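You operate a simulated robot arm through the tools that you are given. There is no shell and no other tool. Be economical: measure what you need, move in short steps, check, and stop when the job is done.

You run a simulated two-armed robot. Do the job below in one go: nothing can be reset, and whatever is moved stays where it is left.

JOB
Move the blue spool to the silver turntable, turn it to CHECK, tag it.
Fine: turn the turntable to LOAD first, hold the yellow tray steady as the spool comes out, set it on the peg and push the tag with its size in till it clicks.

It is judged by the outcome, as a careful person would: the job done as asked, and still so three seconds after it is handed in. It fails if anything else is knocked over, pushed out of place, dropped, spilled or broken.

ROBOT AND FRAMES
Two 7-joint arms with two-finger parallel grippers on one trunk, on a base that drives. Base frame: it is fixed to the floor where the robot stands at the start and does not move with it; the origin is under the middle of the robot, x ahead of it, y to its left, z up. Lengths are in cm, angles in rad, forces in N, time in s.
The left shoulder is at the start at [7, 16.3, 117], the right one opposite. With the tool pointing down near the work surface each hand reaches from about 38 to 88 cm from the robot's upright axis, wherever it stands, measured 20 degrees to its own side. Places, roughly: hole in the blue marked spool [60, -40, 90]; peg of the silver turntable [60, -10, 80]; silver turntable [60, -10, 80]; yellow tray (24x35x6 cm) [60, -50, 80]. Payload 3.43 kg a hand.
Tool frame (each hand has its own): the origin (TCP) lies between the finger pads and is the grasp point; the fingertips stand 3.4 cm ahead of it; z points along the fingers, y is the line along which they close. The gripper opens to 12.8 cm. The fingers are 2.4 cm wide and 1.2 cm thick; the gripper's body (4.8 by 13 cm) begins 9.6 cm behind the TCP.
Orientation is told as [roll, pitch, yaw] about the base's x, y, z axes, in that order, counted from this pose: with the fingers straight down and closing along the base's y, the tool's x points along the base's -x, its y along +y and its z along -z.

CONTROLS
- The arms move only by the tool move_arm. It takes "left_series", "right_series" or both (then of equal length, played together; a hand with none holds still); each is a list of rows, each a list of 3 entries, a list of its own where there are three numbers: the finger opening in cm, from 0 to 12.8, then the shift along the tool's x, y, z in cm, then the turn, a rotation vector about the tool's x, y, z in rad. In form: [[fingers, [dx, dy, dz], [ax, ay, az]], ...]. A call has 1 to 10 rows; each row is the pose to reach, as a shift and turn from the pose commanded when the call began, along the tool's axes at that moment. A row lasts 0.2 s, in which the tool goes at most 5 cm and 0.15 rad; a call with a longer step from one row to the next is refused whole, and so is a gripper value outside its range. A pose out of reach is approached as far as the arm can. The call stops where the force on the tool passes 90 N (or 10 N more than at its start, if that is more) or the arm is blocked; 0.2 s more then pass. Each finger travels about 15.3 cm/s and halts on what it meets, pressing with about 42 N; the grip force reading is that of the motor and also rises with nothing between the fingers. The clock runs only during rows and for 0.2 s after the last one: add rows that repeat a pose to give the fingers time. The reply holds the time, the measured pose of the TCP, the force on the tool along the base axes, the opening and the grip force, in the units named above and with some noise, with the torque about the TCP (base axes, N m) and any sound that the robot's microphone picked up.
- Cameras (640 x 400 px; columns grow to the right, rows downward): "scene" is now at [13.72, -1.16, 139.63]; the picture's right is [-0.15, -0.99, 0.00], its down [-0.56, 0.08, -0.82] and it looks along [0.81, -0.12, -0.57] (base axes); focal length 260 px, centre (320, 200). "left" rides on the left gripper at [7.6, 1.1, -16] in its tool frame; the picture's right is [-0.15, 0.99, 0.00], its down [-0.88, -0.13, -0.46] and it looks along [-0.45, -0.07, 0.89] (tool axes); focal length 234 px, centre (320, 200). "right" rides on the right gripper at [7.6, -1.1, -16] in its tool frame; the picture's right is [0.15, 0.99, 0.00], its down [-0.88, 0.13, -0.46] and it looks along [-0.45, 0.07, 0.89] (tool axes); focal length 234 px, centre (320, 200). There is no depth. A picture from a camera that has moved, and an enlarged one, comes with that camera's place and axes in the base frame and with its lens.
- grab_frame(camera): a new picture of that camera. It takes no simulated time.
- lift_body(by): slides the trunk up (or, below 0, down) by that many cm; the arms and the scene camera ride with it, the base frame stays. It gives what a move gives, with no picture.
- drive_base(legs): drives the robot by 1 to 6 legs, each [ahead, left, turn to the left] in cm, cm and rad, along the robot's own axes; the way and the turn of a leg run together, so that a leg with both is an arc; at most 150 cm and 3.142 rad a leg. The arms and the cameras ride along, it lands a little off, and it stops where it bumps. It gives what a move gives.
- head_to(pan, tilt): turns the head with the scene camera to pan (to the left, within 1.501 rad either way) and tilt (down, from -0.506 to 1.204), counted from straight ahead of the robot. It gives what a move gives.
- zoom(camera, box): a new picture of the part [left, top, right, bottom] of that camera's present view, enlarged. It takes no simulated time.
- sign_off(): hands the job in; it is judged then, once.

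Go step by step. Nothing tells you exact positions but the pictures and the camera data: compare them with the known pose of the tool, close in by small moves and look again before you grip or let go. The budget is 120 turns and 88 pictures, counting those below and the enlarged ones. Unless the task says otherwise, let go and move clear before handing in, and close with one line.

The tools are called after "Emit:" as a command line: name --argument value ..., lists and objects as JSON in quotes. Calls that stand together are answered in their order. move_arm: Moves the arms, as the interface text tells. Its arguments: {"type":"object","properties":{"left_series":{"type":"array","items":{"type":"array"}},"right_series":{"type":"array","items":{"type":"array"}}},"required":[]} The other tools are called the same way: lift_body (by) slides the trunk up or down; drive_base (legs) drives the base; head_to (pan, tilt) turns the head that bears the scene camera; grab_frame (camera) takes a picture; zoom (camera, box) takes an enlarged picture of a part of a camera's view; sign_off () hands the job in.

At the start:

```text
t: 0.0
left_position: [51.37, 8.74, 114.63]
left_orientation: [-0.001, 0.0, 0.001]
left_contact_force: [0.0, 0.5, 0.5]
left_wrist_torque: [0.03, 0.0, 0.01]
left_opening: 12.8
left_grasp_force: 0.0
right_position: [46.4, -42.06, 124.21]
right_orientation: [0.0, -0.001, 0.0]
right_contact_force: [0.2, -0.6, 0.4]
right_wrist_torque: [-0.02, 0.0, 0.01]
right_opening: 12.77
right_grasp_force: 0.1
trunk travel left (down, up): [-65.0, 29.0]
robot x, y, heading: [-0.26, 0.12, 0.001]
head pan, tilt: [-0.147, 0.607]
```

scene: 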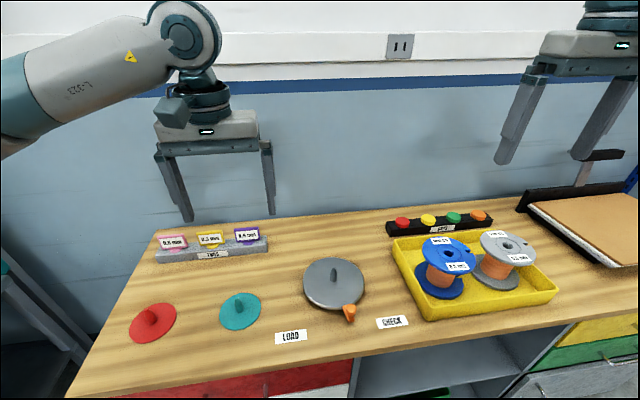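
right: 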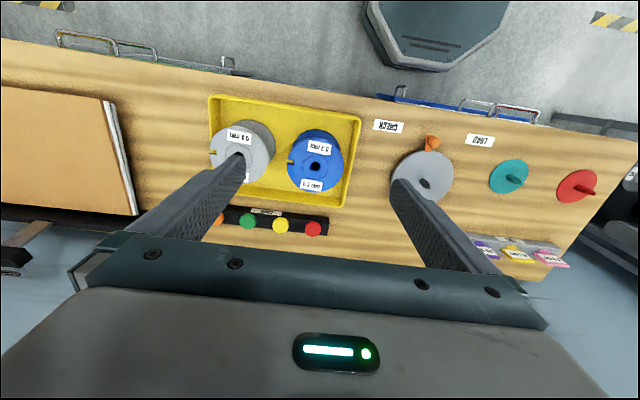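
left: 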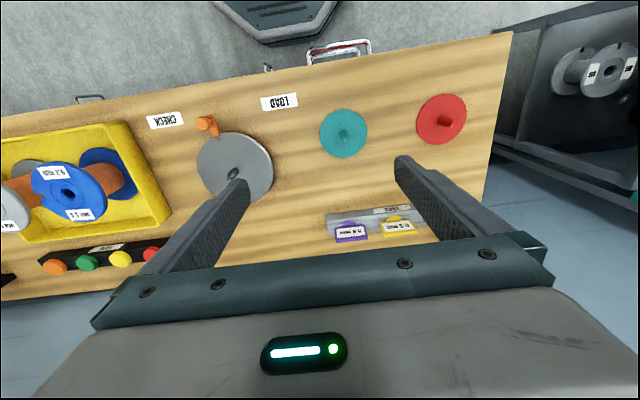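

I see the silver turntable with an orange pointer, the yellow tray with a blue and a grey spool, the tags rack, and LOAD/CHECK labels. I'll take enlarged looks first.

Emit:
zoom --camera "scene" --box '[380, 200, 570, 320]'

Emit:
zoom --camera "scene" --box '[260, 240, 420, 350]'

Emit:
zoom --camera "scene" --box '[140, 215, 280, 275]'

Emit:
zoom --camera "right" --box '[200, 90, 460, 250]'

```text
3.33 times, centred on (475, 260) of scene
camera zoom: at [13.72, -1.16, 139.63], right [-0.15, -0.99, 0.0], down [-0.56, 0.08, -0.82], along [0.81, -0.12, -0.57], focal length 868 px, centre (-197, 0)
```

zoom: 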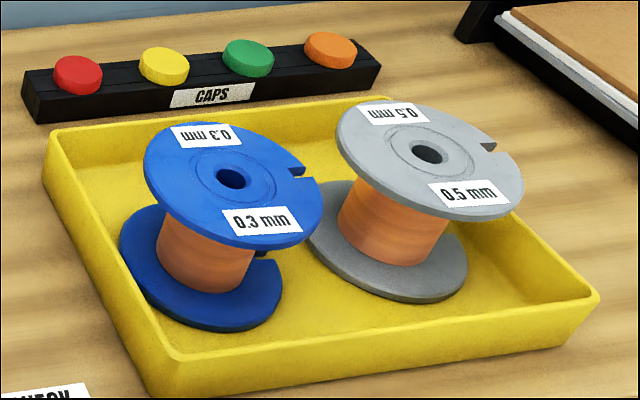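

```text
3.64 times, centred on (340, 295) of scene
camera zoom: at [13.72, -1.16, 139.63], right [-0.15, -0.99, 0.0], down [-0.56, 0.08, -0.82], along [0.81, -0.12, -0.57], focal length 947 px, centre (247, -146)
```

zoom: 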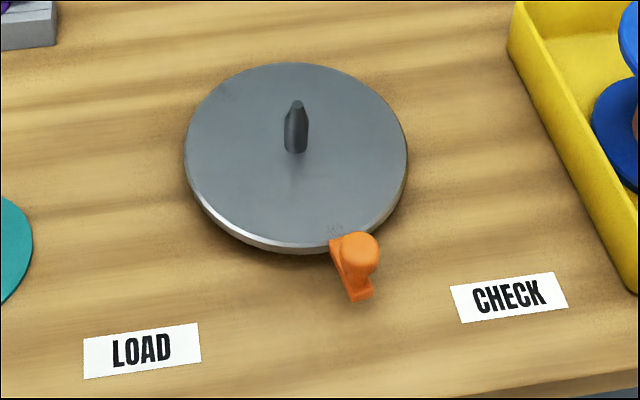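

```text
4.57 times, centred on (210, 245) of scene
camera zoom: at [13.72, -1.16, 139.63], right [-0.15, -0.99, 0.0], down [-0.56, 0.08, -0.82], along [0.81, -0.12, -0.57], focal length 1191 px, centre (823, -6)
```

zoom: 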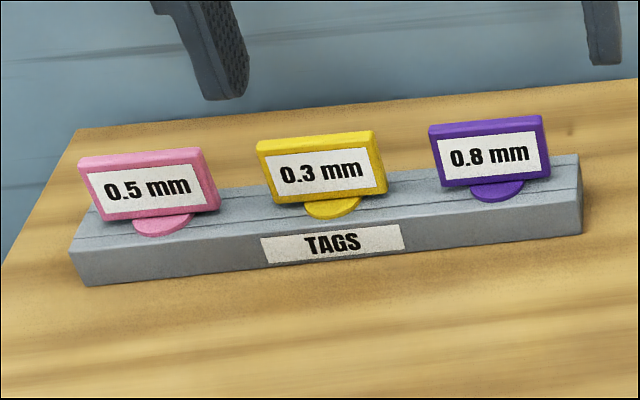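

```text
2.46 times, centred on (330, 170) of right
camera zoom: at [38.83, -43.06, 140.29], right [-0.15, 0.99, 0.0], down [0.88, 0.13, 0.46], along [0.45, 0.07, -0.89], focal length 576 px, centre (295, 274)
```

zoom: 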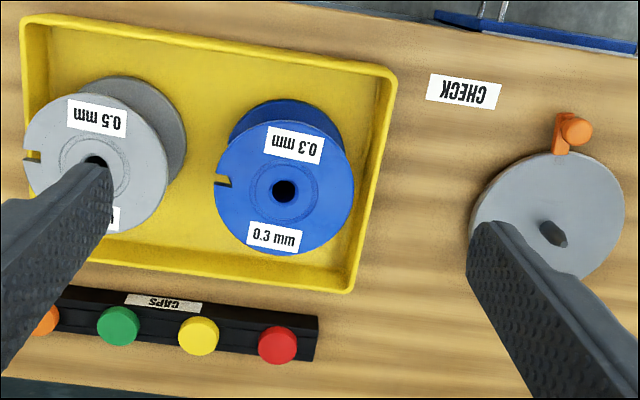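

The marked blue spool reads 0.3 mm, so its tag is the yellow 0.3 mm one. I look closer at spool proportions and turntable from the wrist cameras.

Emit:
zoom --camera "left" --box '[0, 110, 180, 280]'

Emit:
zoom --camera "left" --box '[140, 80, 300, 220]'

Emit:
zoom --camera "left" --box '[310, 190, 450, 260]'

Emit:
zoom --camera "scene" --box '[415, 230, 485, 302]'

```text
2.35 times, centred on (90, 195) of left
camera zoom: at [43.9, 9.77, 130.52], right [0.15, 0.99, 0.0], down [0.88, -0.13, 0.46], along [0.45, -0.07, -0.89], focal length 551 px, centre (861, 212)
```

zoom: 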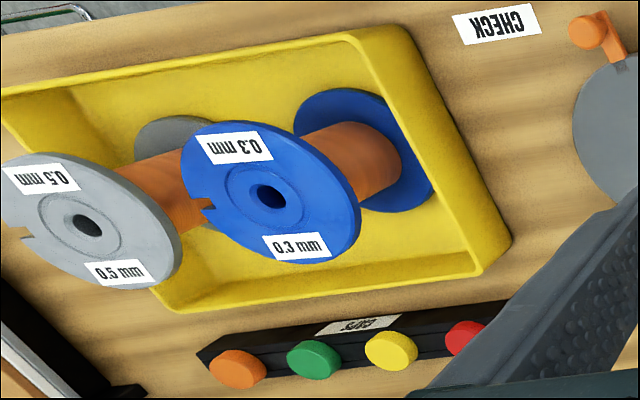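

```text
2.86 times, centred on (220, 150) of left
camera zoom: at [43.9, 9.77, 130.52], right [0.15, 0.99, 0.0], down [0.88, -0.13, 0.46], along [0.45, -0.07, -0.89], focal length 669 px, centre (606, 343)
```

zoom: 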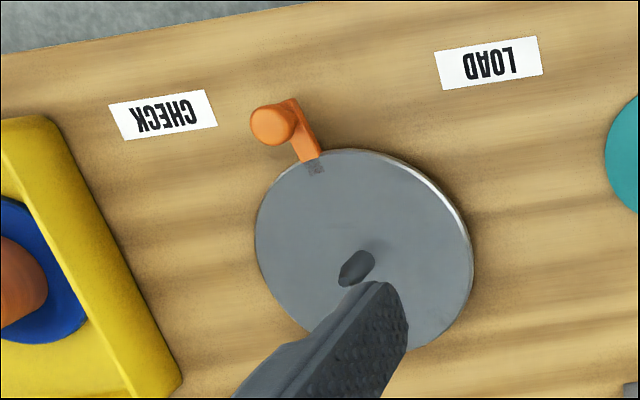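

```text
4.57 times, centred on (380, 225) of left
camera zoom: at [43.9, 9.77, 130.52], right [0.15, 0.99, 0.0], down [0.88, -0.13, 0.46], along [0.45, -0.07, -0.89], focal length 1070 px, centre (46, 86)
```

zoom: 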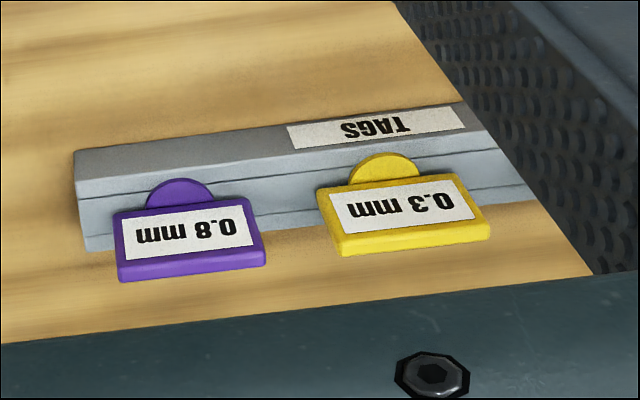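

```text
5.56 times, centred on (450, 266) of scene
camera zoom: at [13.72, -1.16, 139.63], right [-0.15, -0.99, 0.0], down [-0.56, 0.08, -0.82], along [0.81, -0.12, -0.57], focal length 1447 px, centre (-402, -167)
```

zoom: 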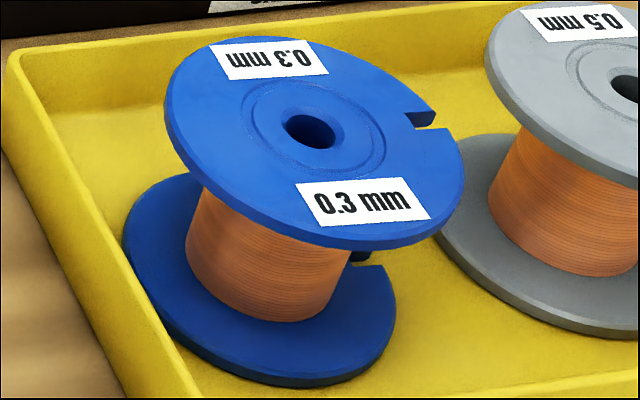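

The spool's hole top is near (56, -41.3, 89.6); the turntable centre is about (58.6, -11.8) and the orange knob top about (47.9, -13.6, 84.2). I bring the left hand above the knob first.

Emit:
move_arm --left_series '[[8, [0.5, -3.3, 3], [0, 0, 0]], [6, [1, -6.6, 6], [0, 0, 0]], [5, [1.5, -9.9, 9], [0, 0, 0]], [5, [2, -13.2, 12], [0, 0, 0]], [5, [2.5, -16.5, 15], [0, 0, 0]], [5, [3, -19.5, 17.5], [0, 0, 0]], [5, [3.5, -22.3, 20], [0, 0, 0]], [5, [3.5, -22.3, 20], [0, 0, 0]]]'

Emit:
grab_frame --camera "left"

Emit:
grab_frame --camera "scene"

```text
t: 1.8
left_position: [47.72, -13.66, 94.54]
left_orientation: [0.001, 0.0, 0.002]
left_contact_force: [-0.5, -0.8, -0.3]
left_wrist_torque: [-0.04, 0.0, 0.04]
left_opening: 5.0
left_grasp_force: 0.1
right_position: [46.32, -41.86, 124.16]
right_orientation: [-0.002, 0.0, -0.001]
right_contact_force: [-0.1, 0.3, 0.2]
right_wrist_torque: [0.01, -0.02, -0.01]
right_opening: 12.8
right_grasp_force: 0.0
trunk travel left (down, up): [-65.0, 29.0]
robot x, y, heading: [0.17, 0.34, -0.0]
head pan, tilt: [-0.147, 0.607]
```

```text
76 pictures are left
camera left: at [40.29, -12.47, 110.56], right [0.14, 0.99, 0.0], down [0.88, -0.13, 0.46], along [0.45, -0.07, -0.89], focal length 234 px, centre (320, 200)
```

left: 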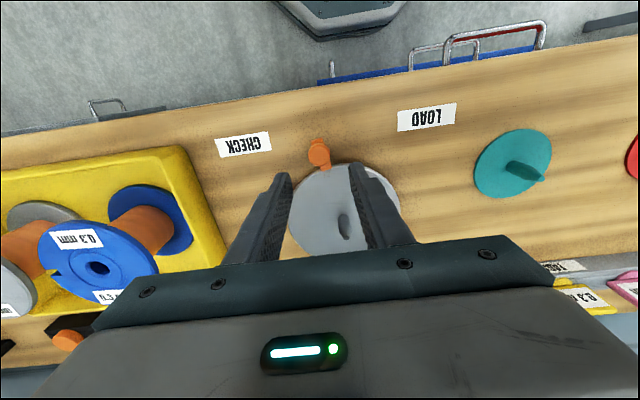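

```text
75 pictures are left
camera scene: at [13.71, -1.06, 139.63], right [-0.15, -0.99, 0.0], down [-0.56, 0.08, -0.82], along [0.81, -0.12, -0.57], focal length 260 px, centre (320, 200)
```

scene: 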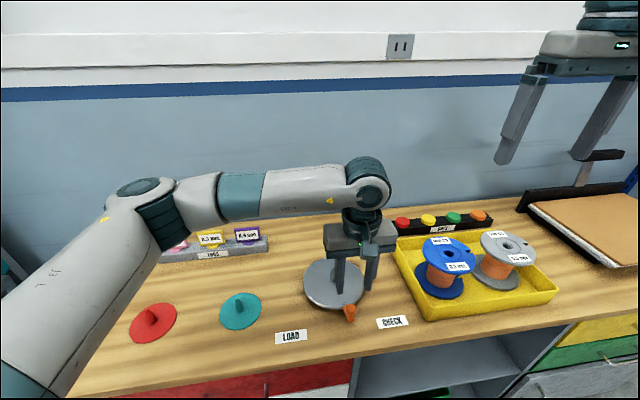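

The knob sits right below the hand. I go down to the knob and grip it.

Emit:
move_arm --left_series '[[5, [0, 0, 4], [0, 0, 0]], [5, [0, 0, 8], [0, 0, 0]], [5, [0.1, 0, 10.3], [0, 0, 0]], [5, [0.1, 0, 10.3], [0, 0, 0]]]'

Emit:
grab_frame --camera "left"

Emit:
zoom --camera "scene" --box '[280, 240, 420, 340]'

```text
t: 2.8
left_position: [47.83, -13.69, 84.19]
left_orientation: [0.0, 0.0, 0.0]
left_contact_force: [0.2, 0.0, -1.3]
left_wrist_torque: [-0.04, -0.01, 0.04]
left_opening: 5.0
left_grasp_force: 0.1
right_position: [46.31, -41.94, 124.21]
right_orientation: [0.0, 0.0, 0.001]
right_contact_force: [0.4, 0.6, -0.1]
right_wrist_torque: [0.01, -0.01, -0.03]
right_opening: 12.8
right_grasp_force: 0.1
trunk travel left (down, up): [-65.0, 29.0]
robot x, y, heading: [-0.0, 0.01, 0.002]
head pan, tilt: [-0.147, 0.607]
```

```text
74 pictures are left
camera left: at [40.26, -12.54, 100.14], right [0.15, 0.99, 0.0], down [0.88, -0.13, 0.46], along [0.45, -0.07, -0.89], focal length 234 px, centre (320, 200)
```

left: 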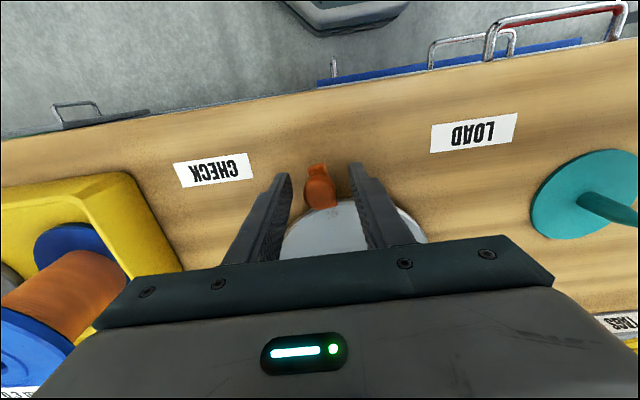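

```text
4.00 times, centred on (350, 290) of scene
camera zoom: at [13.72, -1.15, 139.63], right [-0.15, -0.99, 0.0], down [-0.56, 0.08, -0.82], along [0.81, -0.12, -0.57], focal length 1042 px, centre (200, -160)
```

zoom: 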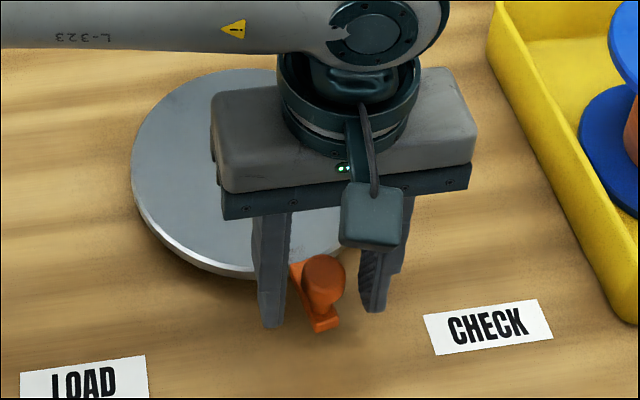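

The knob is centred between the fingers. I grip it.

Emit:
move_arm --left_series '[[2, [0.1, 0, 0.2], [0, 0, 0]], [0, [0.1, 0, 0.2], [0, 0, 0]], [0, [0.1, 0, 0.2], [0, 0, 0]]]'

```text
t: 3.6
left_position: [47.68, -13.69, 84.26]
left_orientation: [-0.002, -0.001, 0.0]
left_contact_force: [7.4, 0.2, 15.4]
left_wrist_torque: [-0.05, 1.01, -0.1]
left_opening: 2.52
left_grasp_force: 44.8
right_position: [46.43, -41.92, 124.32]
right_orientation: [0.001, -0.001, 0.0]
right_contact_force: [-0.6, -0.9, -0.1]
right_wrist_torque: [-0.01, 0.02, 0.0]
right_opening: 12.79
right_grasp_force: 0.0
trunk travel left (down, up): [-65.0, 29.0]
robot x, y, heading: [-0.03, 0.16, 0.003]
head pan, tilt: [-0.147, 0.607]
```

Gripped (2.5 cm knob). Now I swing it along the arc towards LOAD.

Emit:
move_arm --left_series '[[0, [0.15, 1.3, -0.1], [0, 0, 0.12]], [0, [0.15, 2.6, -0.1], [0, 0, 0.24]], [0, [-0.02, 3.9, -0.1], [0, 0, 0.36]], [0, [-0.33, 5.17, -0.1], [0, 0, 0.48]], [0, [-0.8, 6.39, -0.1], [0, 0, 0.6]], [0, [-1.41, 7.54, -0.1], [0, 0, 0.72]]]'

Emit:
grab_frame --camera "left"

Emit:
zoom --camera "scene" --box '[240, 240, 420, 350]'

```text
t: 5.0
left_position: [49.02, -5.98, 84.15]
left_orientation: [-0.002, 0.0, -0.721]
left_contact_force: [-2.1, 2.4, 8.6]
left_wrist_torque: [-0.91, -0.67, 0.14]
left_opening: 2.55
left_grasp_force: 44.8
right_position: [46.36, -41.93, 124.26]
right_orientation: [0.0, -0.001, -0.001]
right_contact_force: [-0.2, -0.1, 0.6]
right_wrist_torque: [0.0, -0.01, -0.01]
right_opening: 12.81
right_grasp_force: 0.0
trunk travel left (down, up): [-65.0, 29.0]
robot x, y, heading: [0.13, -0.35, 0.003]
head pan, tilt: [-0.147, 0.607]
```

```text
72 pictures are left
camera left: at [44.22, -0.08, 100.1], right [0.76, 0.65, 0.0], down [0.58, -0.68, 0.46], along [0.29, -0.35, -0.89], focal length 234 px, centre (320, 200)
```

left: 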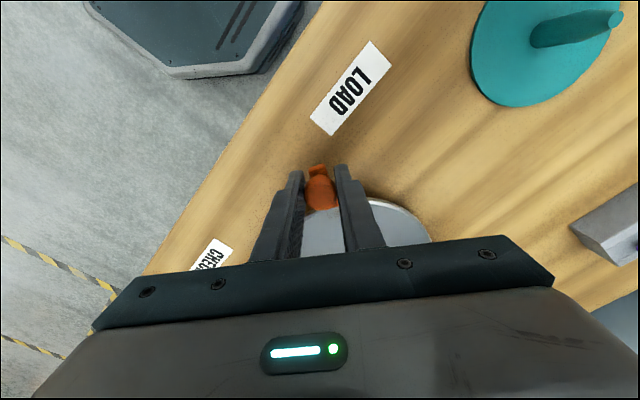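

```text
3.56 times, centred on (330, 295) of scene
camera zoom: at [13.61, -1.09, 139.63], right [-0.15, -0.99, 0.0], down [-0.56, 0.08, -0.82], along [0.81, -0.12, -0.57], focal length 926 px, centre (284, -138)
```

zoom: 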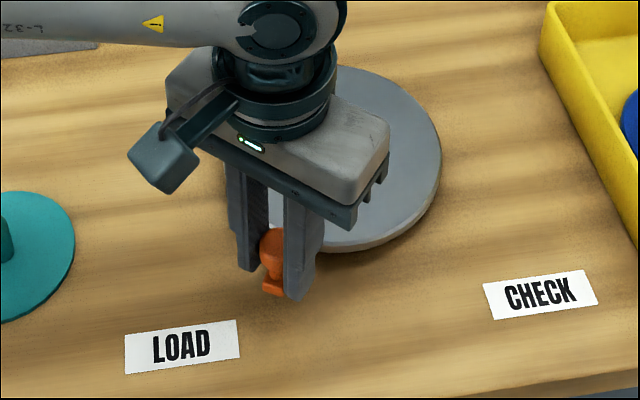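

It follows smoothly. I finish the arc to the LOAD label, listening for a detent.

Emit:
move_arm --left_series '[[0, [0.02, 0.7, 0], [0, 0, 0.06]], [0, [0.03, 1.41, 0], [0, 0, 0.125]], [0, [0.02, 2.1, 0], [0, 0, 0.19]], [0, [0.0, 2.8, 0], [0, 0, 0.25]]]'

Emit:
grab_frame --camera "left"

Emit:
zoom --camera "scene" --box '[240, 240, 420, 350]'

```text
t: 6.0
left_position: [50.75, -3.72, 84.22]
left_orientation: [-0.001, 0.003, -0.971]
left_contact_force: [-12.9, 13.2, 2.8]
left_wrist_torque: [0.33, 0.31, 0.06]
left_opening: 2.54
left_grasp_force: 44.8
right_position: [46.23, -41.81, 124.47]
right_orientation: [0.0, -0.004, 0.001]
right_contact_force: [0.2, -0.3, 1.1]
right_wrist_torque: [0.01, 0.01, -0.01]
right_opening: 12.79
right_grasp_force: 0.1
trunk travel left (down, up): [-65.0, 29.0]
robot x, y, heading: [-0.25, 0.03, -0.002]
head pan, tilt: [-0.147, 0.607]
```

```text
70 pictures are left
camera left: at [47.5, 3.15, 100.11], right [0.9, 0.44, 0.0], down [0.39, -0.8, 0.45], along [0.2, -0.41, -0.89], focal length 234 px, centre (320, 200)
```

left: 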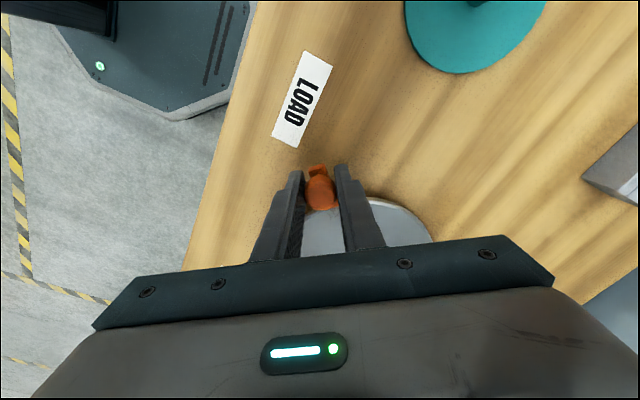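

```text
3.56 times, centred on (330, 295) of scene
camera zoom: at [13.51, -0.96, 139.64], right [-0.15, -0.99, 0.0], down [-0.56, 0.08, -0.82], along [0.81, -0.12, -0.57], focal length 926 px, centre (284, -138)
```

zoom: 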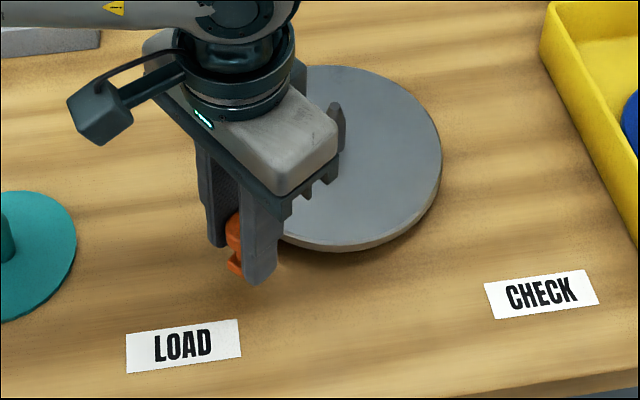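

The knob seems close to LOAD. I release, rise and check from above.

Emit:
move_arm --left_series '[[5, [0, 0, 0], [0, 0, 0]], [5, [0, 0, 0], [0, 0, 0]], [5, [0, 0, -4], [0, 0, 0]], [5, [0, 0, -8], [0, 0, 0]], [5, [2, 0, -12], [0, 0, 0]], [5, [5, 0, -16], [0, 0, 0]], [5, [9, 0, -19], [0, 0, 0]], [5, [13, 0, -22], [0, 0, 0]], [5, [13, 0, -22], [0, 0, 0]]]'

Emit:
grab_frame --camera "left"

Emit:
zoom --camera "scene" --box '[260, 240, 420, 350]'

```text
t: 8.0
left_position: [43.5, 6.78, 106.17]
left_orientation: [0.0, 0.003, -0.969]
left_contact_force: [-0.6, -0.6, -0.1]
left_wrist_torque: [0.02, 0.04, 0.0]
left_opening: 5.01
left_grasp_force: 0.1
right_position: [46.49, -42.01, 124.26]
right_orientation: [0.001, 0.0, 0.001]
right_contact_force: [-0.2, -0.4, -0.3]
right_wrist_torque: [0.01, 0.03, 0.05]
right_opening: 12.78
right_grasp_force: 0.0
trunk travel left (down, up): [-65.0, 29.0]
robot x, y, heading: [0.09, -0.16, 0.001]
head pan, tilt: [-0.147, 0.607]
```

```text
68 pictures are left
camera left: at [40.21, 13.59, 122.14], right [0.9, 0.44, 0.0], down [0.39, -0.8, 0.45], along [0.2, -0.41, -0.89], focal length 234 px, centre (320, 200)
```

left: 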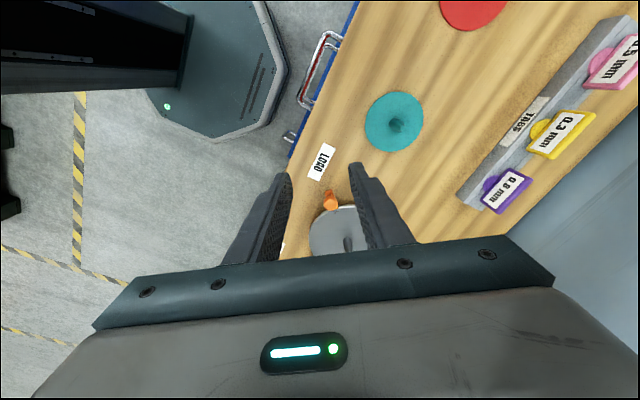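

```text
3.64 times, centred on (340, 295) of scene
camera zoom: at [13.78, -1.27, 139.62], right [-0.15, -0.99, 0.0], down [-0.57, 0.08, -0.82], along [0.81, -0.12, -0.57], focal length 947 px, centre (247, -146)
```

zoom: 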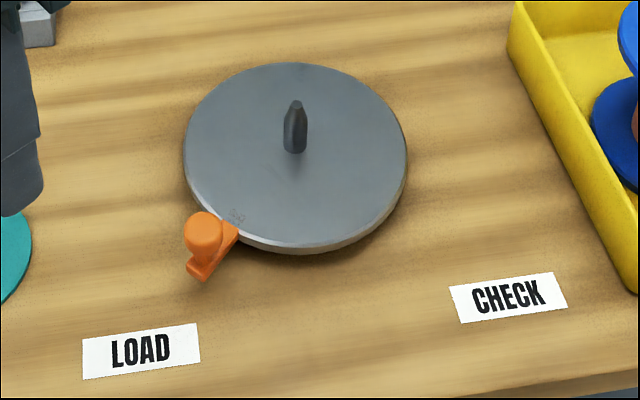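

The pointer is on LOAD (about 135°). Next I shift the base right and slightly back so both hands can work at the tray.

Emit:
drive_base --legs '[[-5, 0, 0], [0, -20, 0]]'

Emit:
head_to --pan -0.2 --tilt 0.7

Emit:
grab_frame --camera "scene"

Emit:
grab_frame --camera "right"

```text
t: 10.1
left_position: [38.44, -13.35, 106.29]
left_orientation: [0.0, 0.001, -0.964]
left_contact_force: [-0.6, 0.1, -0.1]
left_wrist_torque: [0.0, 0.02, 0.02]
left_opening: 5.01
left_grasp_force: 0.1
right_position: [41.52, -62.14, 124.27]
right_orientation: [0.0, 0.002, 0.004]
right_contact_force: [0.7, -0.6, -0.6]
right_wrist_torque: [0.03, -0.03, -0.01]
right_opening: 12.78
right_grasp_force: 0.0
trunk travel left (down, up): [-65.0, 29.0]
robot x, y, heading: [-5.22, -20.25, 0.005]
head pan, tilt: [-0.147, 0.607]
```

```text
t: 10.8
left_position: [38.58, -13.35, 106.19]
left_orientation: [-0.001, 0.001, -0.965]
left_contact_force: [1.4, 0.2, 0.8]
left_wrist_torque: [-0.01, -0.03, -0.02]
left_opening: 4.99
left_grasp_force: 0.0
right_position: [41.46, -62.18, 124.32]
right_orientation: [0.001, 0.001, 0.003]
right_contact_force: [-0.5, -0.5, -0.5]
right_wrist_torque: [0.06, 0.04, 0.03]
right_opening: 12.81
right_grasp_force: 0.1
trunk travel left (down, up): [-65.0, 29.0]
robot x, y, heading: [-4.86, -20.74, 0.004]
head pan, tilt: [-0.201, 0.7]
```

```text
66 pictures are left
camera scene: at [8.33, -21.89, 138.83], right [-0.2, -0.98, 0.0], down [-0.63, 0.13, -0.76], along [0.75, -0.15, -0.64], focal length 260 px, centre (320, 200)
```

scene: 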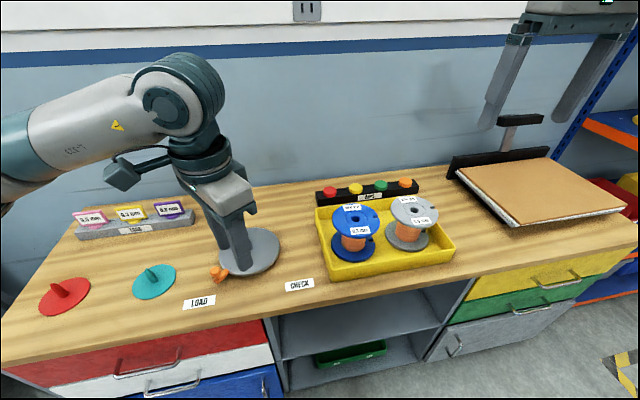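

```text
65 pictures are left
camera right: at [33.95, -63.3, 140.27], right [-0.15, 0.99, 0.0], down [0.88, 0.13, 0.46], along [0.45, 0.07, -0.89], focal length 234 px, centre (320, 200)
```

right: 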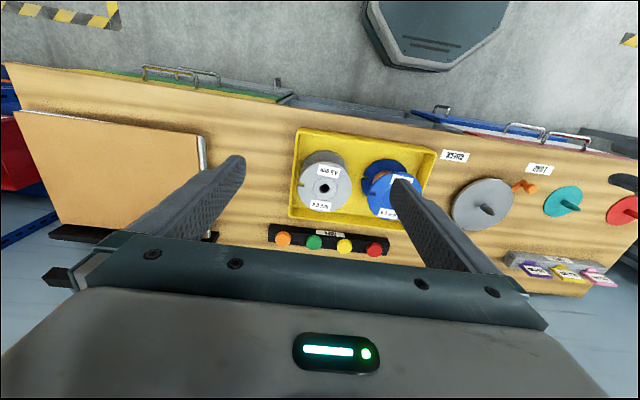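

Now an enlarged look at the tray, the spools and the bench from here.

Emit:
zoom --camera "scene" --box '[310, 175, 470, 285]'

Emit:
zoom --camera "right" --box '[270, 110, 460, 260]'

```text
3.64 times, centred on (390, 230) of scene
camera zoom: at [8.33, -21.89, 138.83], right [-0.2, -0.98, 0.0], down [-0.63, 0.13, -0.76], along [0.75, -0.15, -0.64], focal length 947 px, centre (66, 91)
```

zoom: 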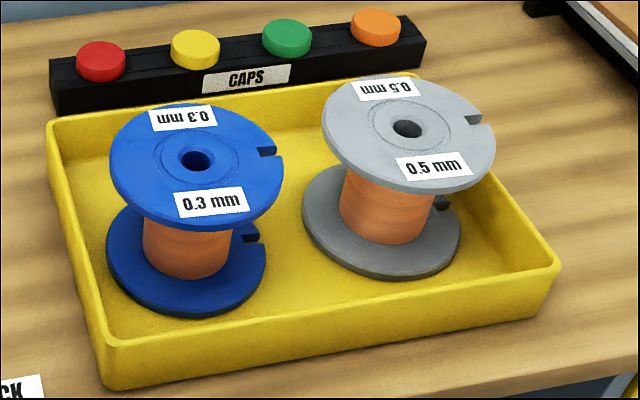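

```text
2.67 times, centred on (365, 185) of right
camera zoom: at [33.95, -63.3, 140.27], right [-0.15, 0.99, 0.0], down [0.88, 0.13, 0.46], along [0.45, 0.07, -0.89], focal length 624 px, centre (200, 240)
```

zoom: 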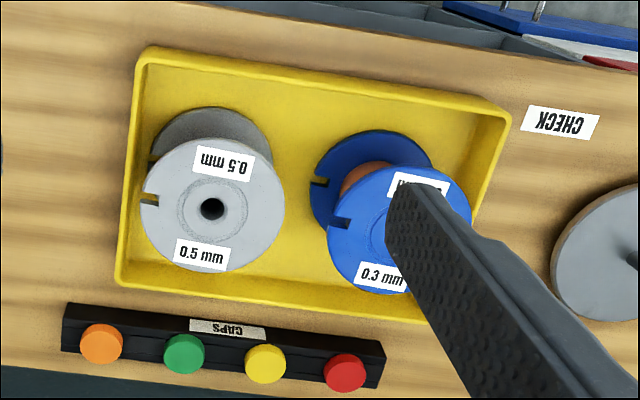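

Tray outline is x 45.4–69, y -32 to -66.5; the spool axis is at (56, -41.2). I bring the left hand above the tray's left wall near its back corner.

Emit:
move_arm --left_series '[[5, [-3.5, 1.33, 0.5], [0, 0, -0.107]], [5, [-7.0, 2.66, 1], [0, 0, -0.214]], [5, [-10.5, 4.0, 2], [0, 0, -0.321]], [5, [-14.1, 5.33, 3], [0, 0, -0.428]], [5, [-17.6, 6.67, 4], [0, 0, -0.536]], [5, [-21.1, 8.0, 5], [0, 0, -0.643]], [5, [-24.6, 9.3, 6], [0, 0, -0.75]], [5, [-28.1, 10.65, 7], [0, 0, -0.857]], [5, [-31.64, 12.0, 9], [0, 0, -0.965]], [5, [-31.64, 12.0, 9], [0, 0, -0.965]]]'

Emit:
grab_frame --camera "left"

Emit:
grab_frame --camera "scene"

```text
t: 13.0
left_position: [66.17, -32.54, 97.11]
left_orientation: [-0.002, 0.002, 0.002]
left_contact_force: [0.2, 0.5, 0.1]
left_wrist_torque: [0.01, 0.0, 0.02]
left_opening: 4.99
left_grasp_force: 0.2
right_position: [41.51, -62.03, 124.27]
right_orientation: [0.0, 0.001, 0.004]
right_contact_force: [-0.9, -0.2, -0.6]
right_wrist_torque: [-0.08, 0.0, 0.0]
right_opening: 12.83
right_grasp_force: 0.0
trunk travel left (down, up): [-65.0, 29.0]
robot x, y, heading: [-5.13, -20.46, 0.007]
head pan, tilt: [-0.201, 0.7]
```

```text
62 pictures are left
camera left: at [58.67, -31.54, 113.09], right [0.15, 0.99, 0.0], down [0.88, -0.13, 0.46], along [0.45, -0.07, -0.89], focal length 234 px, centre (320, 200)
```

left: 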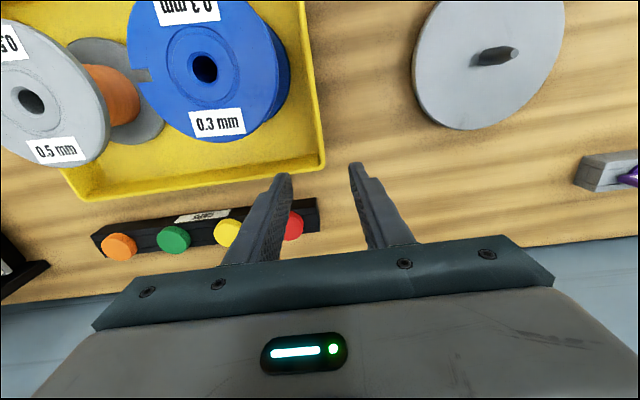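

```text
61 pictures are left
camera scene: at [8.3, -21.67, 138.84], right [-0.2, -0.98, 0.0], down [-0.63, 0.13, -0.77], along [0.75, -0.15, -0.64], focal length 260 px, centre (320, 200)
```

scene: 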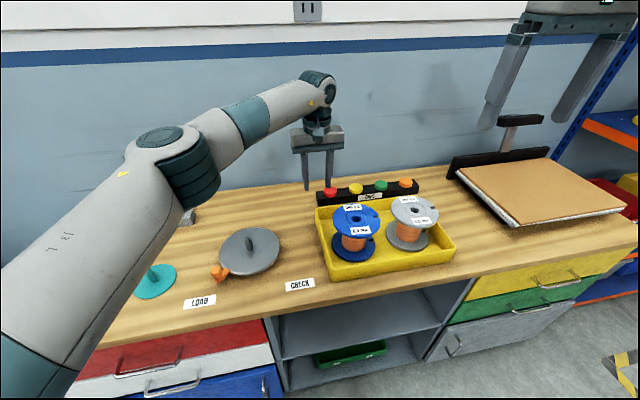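

The tray corner is at about (67.5, -32.2), so I shift to x≈64.3 and lower the open fingers across the left wall.

Emit:
move_arm --left_series '[[5, [1.9, -0.15, 3], [0, 0, 0]], [5, [1.9, -0.15, 7], [0, 0, 0]], [5, [1.9, -0.15, 10.5], [0, 0, 0]], [5, [1.9, -0.15, 13], [0, 0, 0]], [5, [1.9, -0.15, 13], [0, 0, 0]]]'

Emit:
grab_frame --camera "left"

Emit:
zoom --camera "scene" --box '[280, 140, 440, 250]'

```text
t: 14.2
left_position: [64.33, -32.85, 83.91]
left_orientation: [0.001, 0.001, -0.002]
left_contact_force: [-0.3, 0.1, 0.5]
left_wrist_torque: [-0.03, 0.01, 0.01]
left_opening: 4.98
left_grasp_force: 0.0
right_position: [41.5, -62.07, 124.28]
right_orientation: [0.002, 0.0, 0.003]
right_contact_force: [-0.6, -0.1, 0.4]
right_wrist_torque: [0.01, 0.01, 0.02]
right_opening: 12.82
right_grasp_force: 0.0
trunk travel left (down, up): [-65.0, 29.0]
robot x, y, heading: [-5.33, -20.31, 0.004]
head pan, tilt: [-0.201, 0.7]
```

```text
60 pictures are left
camera left: at [56.8, -31.65, 99.9], right [0.15, 0.99, 0.0], down [0.88, -0.13, 0.46], along [0.45, -0.07, -0.89], focal length 234 px, centre (320, 200)
```

left: 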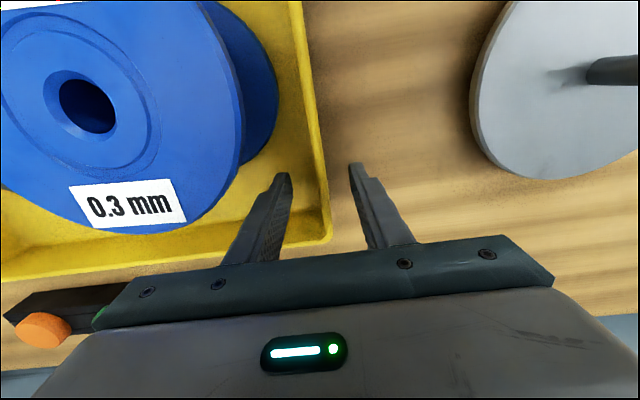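

```text
3.64 times, centred on (360, 195) of scene
camera zoom: at [8.31, -21.83, 138.83], right [-0.2, -0.98, 0.0], down [-0.63, 0.13, -0.76], along [0.75, -0.15, -0.64], focal length 947 px, centre (174, 218)
```

zoom: 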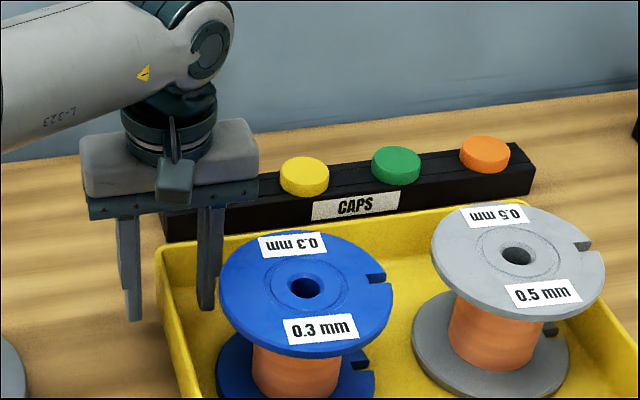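

The wall is 0.3 cm to the left of the grip centre; I centre on it and close gently.

Emit:
move_arm --left_series '[[4, [0, 0.3, 0], [0, 0, 0]], [2.5, [0, 0.3, 0], [0, 0, 0]], [1.5, [0, 0.3, 0], [0, 0, 0]], [0.8, [0, 0.3, 0], [0, 0, 0]], [0.2, [0, 0.3, 0], [0, 0, 0]], [0, [0, 0.3, 0], [0, 0, 0]]]'

Emit:
grab_frame --camera "left"

```text
t: 15.6
left_position: [64.34, -32.51, 84.03]
left_orientation: [0.001, 0.001, 0.001]
left_contact_force: [1.3, 0.2, 0.1]
left_wrist_torque: [-0.04, -0.03, 0.07]
left_opening: 0.57
left_grasp_force: 39.7
right_position: [41.5, -62.22, 124.33]
right_orientation: [0.0, 0.001, 0.003]
right_contact_force: [-0.1, 0.0, 0.1]
right_wrist_torque: [-0.01, 0.0, -0.02]
right_opening: 12.8
right_grasp_force: 0.1
trunk travel left (down, up): [-65.0, 29.0]
robot x, y, heading: [-5.06, -20.13, 0.004]
head pan, tilt: [-0.201, 0.7]
```

```text
58 pictures are left
camera left: at [56.81, -31.36, 99.98], right [0.15, 0.99, 0.0], down [0.88, -0.13, 0.46], along [0.45, -0.07, -0.89], focal length 234 px, centre (320, 200)
```

left: 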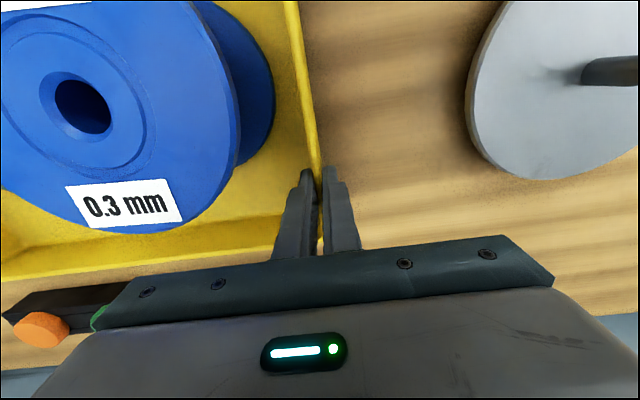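

The tray wall is firmly pinched (0.57 cm). Now the right hand comes in front of the blue spool, tilted 30° below horizontal, to grip the core beneath the top flange.

Emit:
move_arm --right_series '[[12, [0, 2.5, 3], [0, -0.117, 0]], [11, [0, 5, 6], [0, -0.234, 0]], [10, [0, 7.5, 9], [0, -0.35, 0]], [9, [-0.2, 10, 12], [0, -0.467, 0]], [8.6, [-0.4, 12.5, 15], [0, -0.584, 0]], [8.6, [-0.8, 15, 18], [0, -0.7, 0]], [8.6, [-1.2, 17.5, 21.2], [0, -0.817, 0]], [8.6, [-1.5, 19.5, 24.3], [0, -0.934, 0]], [8.6, [-1.8, 21, 27.3], [0, -1.047, 0]], [8.6, [-1.8, 21, 27.3], [0, -1.047, 0]]]'

Emit:
grab_frame --camera "scene"

Emit:
grab_frame --camera "right"

```text
t: 17.8
left_position: [64.25, -32.22, 84.19]
left_orientation: [-0.002, -0.001, -0.001]
left_contact_force: [2.8, 1.4, -0.4]
left_wrist_torque: [-0.9, 1.27, -0.18]
left_opening: 0.56
left_grasp_force: 40.2
right_position: [52.11, -39.29, 96.24]
right_orientation: [0.019, -1.035, -0.007]
right_contact_force: [-0.5, -1.9, -1.4]
right_wrist_torque: [0.08, -0.18, 0.13]
right_opening: 8.6
right_grasp_force: 0.0
right hand out of reach, approached as far as the arm can: row 5, 6, 7, 8, 9, 10
trunk travel left (down, up): [-65.0, 29.0]
robot x, y, heading: [-4.86, -20.08, 0.006]
head pan, tilt: [-0.201, 0.7]
```

```text
57 pictures are left
camera scene: at [8.31, -21.57, 138.83], right [-0.2, -0.98, 0.0], down [-0.63, 0.13, -0.77], along [0.75, -0.15, -0.64], focal length 260 px, centre (320, 200)
```

scene: 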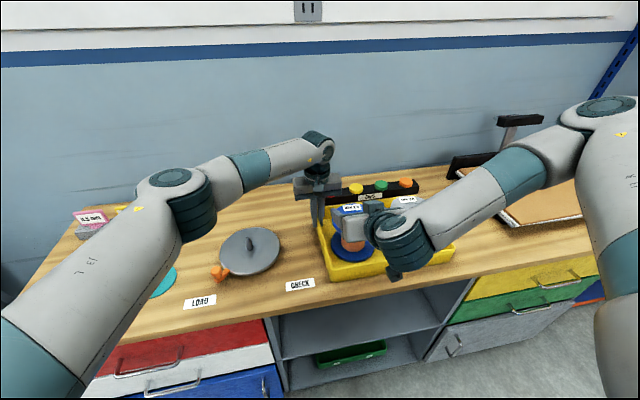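

```text
56 pictures are left
camera right: at [34.42, -40.51, 97.92], right [-0.08, 0.99, -0.12], down [0.06, 0.12, 0.99], along [1.0, 0.07, -0.07], focal length 234 px, centre (320, 200)
```

right: 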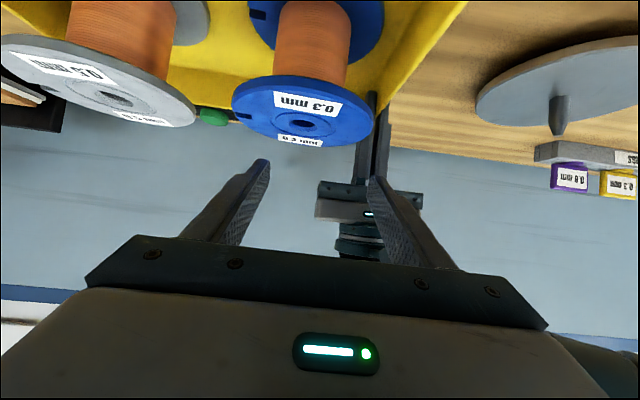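

The right arm is too folded to back off far enough. I release the tray, raise the trunk 12 cm to get room, then re-grip.

Emit:
move_arm --left_series '[[3, [0, 0, 0], [0, 0, 0]], [5, [0, 0, 0], [0, 0, 0]], [5, [0, 0, 0], [0, 0, 0]]]'

Emit:
lift_body --by 12

Emit:
grab_frame --camera "scene"

```text
t: 18.6
left_position: [64.27, -32.39, 84.01]
left_orientation: [0.0, 0.001, 0.001]
left_contact_force: [-0.4, -0.7, -0.4]
left_wrist_torque: [0.01, 0.05, 0.01]
left_opening: 4.99
left_grasp_force: 0.0
right_position: [51.95, -39.63, 96.07]
right_orientation: [0.005, -1.031, 0.0]
right_contact_force: [-0.3, -0.1, 1.1]
right_wrist_torque: [0.0, -0.01, 0.03]
right_opening: 8.59
right_grasp_force: 0.1
trunk travel left (down, up): [-65.0, 29.0]
robot x, y, heading: [-5.01, -20.09, 0.007]
head pan, tilt: [-0.201, 0.7]
```

```text
t: 20.1
left_position: [64.27, -32.47, 96.09]
left_orientation: [-0.003, 0.002, 0.0]
left_contact_force: [0.4, -0.1, 0.1]
left_wrist_torque: [0.02, -0.02, 0.03]
left_opening: 4.97
left_grasp_force: 0.0
right_position: [51.93, -39.67, 107.99]
right_orientation: [0.007, -1.03, 0.001]
right_contact_force: [-0.3, 0.0, -0.1]
right_wrist_torque: [0.02, -0.03, -0.01]
right_opening: 8.58
right_grasp_force: 0.1
trunk travel left (down, up): [-77.0, 17.0]
robot x, y, heading: [-5.07, -20.32, 0.003]
head pan, tilt: [-0.201, 0.7]
```

```text
55 pictures are left
camera scene: at [8.36, -21.82, 150.82], right [-0.2, -0.98, 0.0], down [-0.63, 0.13, -0.76], along [0.75, -0.15, -0.64], focal length 260 px, centre (320, 200)
```

scene: 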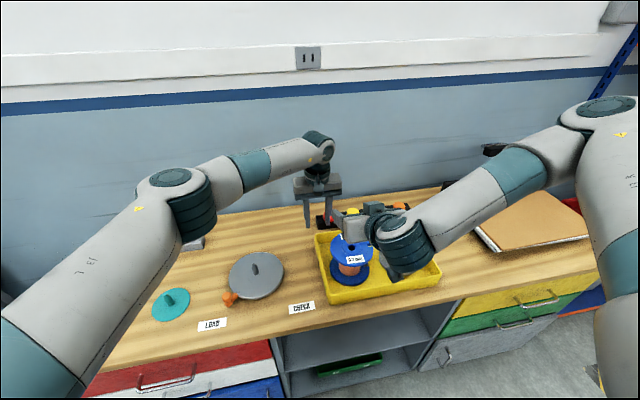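

Now re-lower the left hand and pinch the tray wall again.

Emit:
move_arm --left_series '[[5, [0, 0, 4], [0, 0, 0]], [5, [0, 0, 8], [0, 0, 0]], [5, [0, 0, 12], [0, 0, 0]], [5, [0, 0, 12], [0, 0, 0]], [2.5, [0, 0, 12], [0, 0, 0]], [1.2, [0, 0, 12], [0, 0, 0]], [0.5, [0, 0, 12], [0, 0, 0]], [0, [0, 0, 12], [0, 0, 0]], [0, [0, 0, 12], [0, 0, 0]]]'

Emit:
move_arm --right_series '[[8.6, [0, 0, 0], [0, 0, 0]], [8.6, [0, 0, 0], [0, 0, 0]]]'

```text
t: 22.1
left_position: [64.44, -32.39, 84.03]
left_orientation: [0.0, 0.0, 0.0]
left_contact_force: [0.4, 6.4, 0.0]
left_wrist_torque: [0.13, -0.02, -0.09]
left_opening: 0.57
left_grasp_force: 40.4
right_position: [51.9, -39.62, 107.98]
right_orientation: [0.004, -1.03, 0.001]
right_contact_force: [1.0, 0.9, -0.7]
right_wrist_torque: [-0.01, 0.0, 0.0]
right_opening: 8.61
right_grasp_force: 0.1
trunk travel left (down, up): [-77.0, 17.0]
robot x, y, heading: [-4.69, -20.45, 0.007]
head pan, tilt: [-0.201, 0.7]
```

```text
t: 22.7
left_position: [64.55, -32.44, 84.12]
left_orientation: [0.001, 0.0, 0.002]
left_contact_force: [1.1, 6.0, 0.1]
left_wrist_torque: [0.14, -0.11, -0.04]
left_opening: 0.57
left_grasp_force: 39.9
right_position: [51.88, -39.46, 107.92]
right_orientation: [0.006, -1.03, 0.001]
right_contact_force: [-0.2, -0.5, -1.3]
right_wrist_torque: [0.0, -0.01, 0.04]
right_opening: 8.62
right_grasp_force: 0.1
trunk travel left (down, up): [-77.0, 17.0]
robot x, y, heading: [-4.94, -20.43, 0.008]
head pan, tilt: [-0.201, 0.7]
```

Tray is held again. I bring the right hand back and down to the pre-grasp point in front of the spool.

Emit:
move_arm --right_series '[[8.6, [3.8, -0.6, -1.2], [0, 0, 0]], [8.6, [7.6, -1.2, -2.4], [0, -0.01, 0]], [8.6, [11.44, -1.7, -3.5], [0, -0.017, 0]], [8.6, [15.2, -1.7, -0.5], [0, -0.017, 0]], [8.6, [18.91, -1.7, 2.5], [0, -0.017, 0]], [8.6, [18.91, -1.7, 2.5], [0, -0.017, 0]]]'

Emit:
grab_frame --camera "right"

Emit:
zoom --camera "scene" --box '[290, 170, 470, 310]'

```text
t: 24.1
left_position: [64.29, -32.6, 84.13]
left_orientation: [-0.002, 0.001, -0.001]
left_contact_force: [-1.2, -1.8, -0.6]
left_wrist_torque: [-0.02, 1.03, -0.22]
left_opening: 0.6
left_grasp_force: 39.6
right_position: [44.56, -31.56, 97.26]
right_orientation: [-0.003, -1.042, -0.001]
right_contact_force: [-0.4, -0.2, 0.3]
right_wrist_torque: [0.01, 0.02, -0.04]
right_opening: 8.62
right_grasp_force: 0.1
right hand out of reach, approached as far as the arm can: row 1, 2, 3, 4, 5, 6
trunk travel left (down, up): [-77.0, 17.0]
robot x, y, heading: [-5.1, -19.92, -0.0]
head pan, tilt: [-0.201, 0.7]
```

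```text
54 pictures are left
camera right: at [26.93, -32.66, 98.87], right [-0.07, 0.99, -0.13], down [0.05, 0.13, 0.99], along [1.0, 0.06, -0.06], focal length 234 px, centre (320, 200)
```

right: 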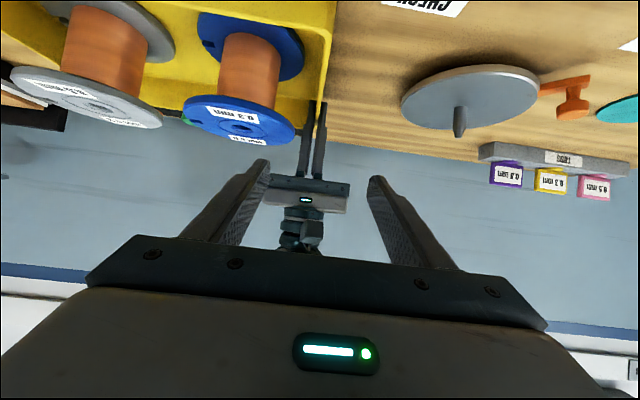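

```text
2.86 times, centred on (380, 240) of scene
camera zoom: at [8.39, -21.82, 150.82], right [-0.2, -0.98, 0.0], down [-0.63, 0.13, -0.76], along [0.75, -0.15, -0.64], focal length 744 px, centre (149, 86)
```

zoom: 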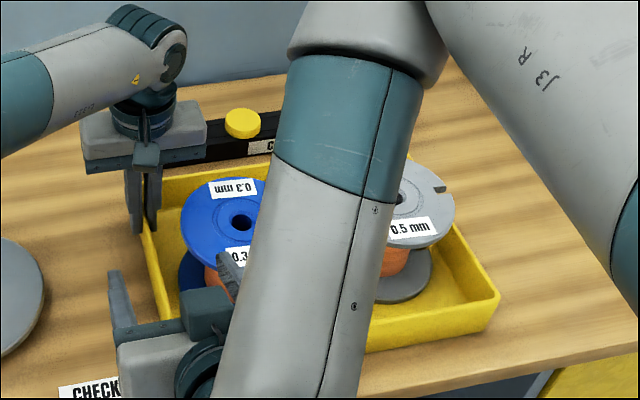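

Right-hand approach from the front is awkward; the left arm reaches the spool from the front-left far more naturally. I swap roles: release the tray, and move the right hand to the tray's right wall.

Emit:
move_arm --left_series '[[3, [0, 0, 0], [0, 0, 0]], [5, [0, 0, 0], [0, 0, 0]], [5, [0, 0, 0], [0, 0, 0]], [5, [0, 0, -4], [0, 0, 0]], [5, [0, 0, -8], [0, 0, 0]], [5, [0, 0, -12], [0, 0, 0]], [5, [0, 0, -16], [0, 0, 0]], [5, [0, 0, -18], [0, 0, 0]], [5, [0, 0, -18], [0, 0, 0]]]' --right_series '[[8, [-2.59, -3, -1.52], [0, 0.12, 0]], [7, [-5.25, -6.5, -1.91], [0, 0.24, 0]], [6, [-8.17, -10.3, -1.88], [0, 0.36, 0]], [5, [-10.72, -14, -0.48], [0, 0.48, 0]], [5, [-12.67, -17.8, 1.85], [0, 0.6, 0]], [5, [-14.19, -21.5, 4.44], [0, 0.72, 0]], [5, [-15.7, -25.3, 7.03], [0, 0.84, 0]], [5, [-17.2, -29, 9.62], [0, 0.95, 0]], [5, [-17.97, -32.5, 10.92], [0, 1.042, 0]]]'

Emit:
grab_frame --camera "right"

Emit:
grab_frame --camera "scene"

```text
t: 26.1
left_position: [64.19, -32.36, 102.0]
left_orientation: [0.0, 0.002, 0.001]
left_contact_force: [0.9, -0.5, -0.2]
left_wrist_torque: [0.04, 0.0, -0.02]
left_opening: 5.0
left_grasp_force: 0.1
right_position: [63.14, -63.9, 107.19]
right_orientation: [0.005, -0.002, 0.006]
right_contact_force: [-0.1, -0.1, -0.1]
right_wrist_torque: [0.0, 0.03, 0.03]
right_opening: 5.0
right_grasp_force: 0.0
right hand out of reach, approached as far as the arm can: row 1, 2, 3
trunk travel left (down, up): [-77.0, 17.0]
robot x, y, heading: [-5.31, -20.24, 0.001]
head pan, tilt: [-0.201, 0.7]
```

```text
52 pictures are left
camera right: at [55.54, -65.14, 123.16], right [-0.15, 0.99, 0.01], down [0.88, 0.13, 0.46], along [0.45, 0.07, -0.89], focal length 234 px, centre (320, 200)
```

right: 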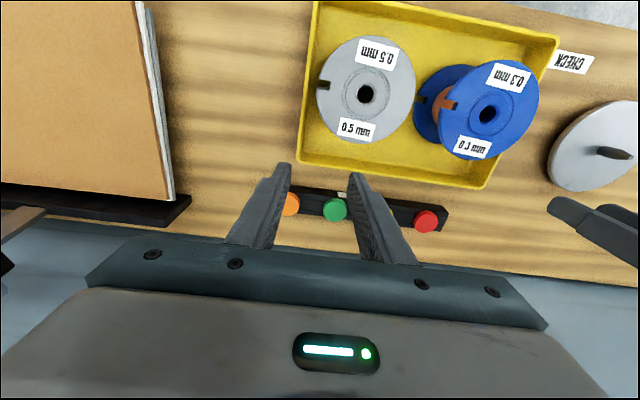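

```text
51 pictures are left
camera scene: at [8.48, -21.94, 150.81], right [-0.2, -0.98, 0.0], down [-0.63, 0.13, -0.76], along [0.75, -0.15, -0.65], focal length 260 px, centre (320, 200)
```

scene: 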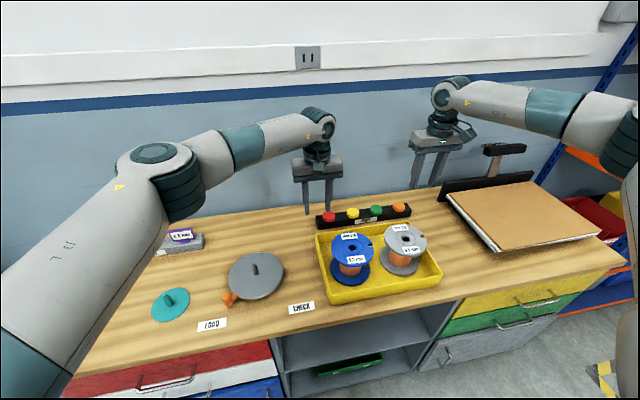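

The right wall is at y≈-66.9. I bring the right hand above it.

Emit:
move_arm --right_series '[[5, [-0.3, -1.5, 4], [0, 0, 0]], [5, [-0.7, -3, 8], [0, 0, 0]], [5, [-0.7, -3, 11], [0, 0, 0]], [5, [-0.7, -3, 11], [0, 0, 0]]]'

Emit:
grab_frame --camera "right"

```text
t: 27.1
left_position: [64.24, -32.39, 101.88]
left_orientation: [0.001, 0.0, 0.0]
left_contact_force: [-0.7, 0.0, -0.5]
left_wrist_torque: [0.02, 0.02, -0.01]
left_opening: 4.99
left_grasp_force: 0.0
right_position: [63.78, -66.89, 96.0]
right_orientation: [0.004, -0.005, 0.005]
right_contact_force: [-0.4, 0.4, -0.1]
right_wrist_torque: [-0.02, -0.02, -0.02]
right_opening: 4.98
right_grasp_force: 0.1
trunk travel left (down, up): [-77.0, 17.0]
robot x, y, heading: [-4.98, -20.47, 0.003]
head pan, tilt: [-0.201, 0.7]
```

```text
50 pictures are left
camera right: at [56.21, -68.06, 112.02], right [-0.15, 0.99, 0.0], down [0.88, 0.13, 0.46], along [0.46, 0.07, -0.89], focal length 234 px, centre (320, 200)
```

right: 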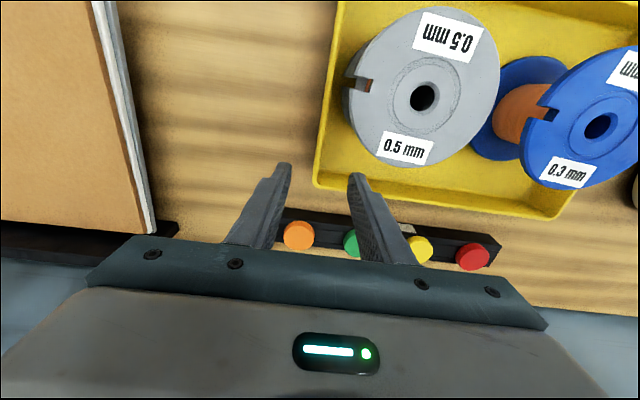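

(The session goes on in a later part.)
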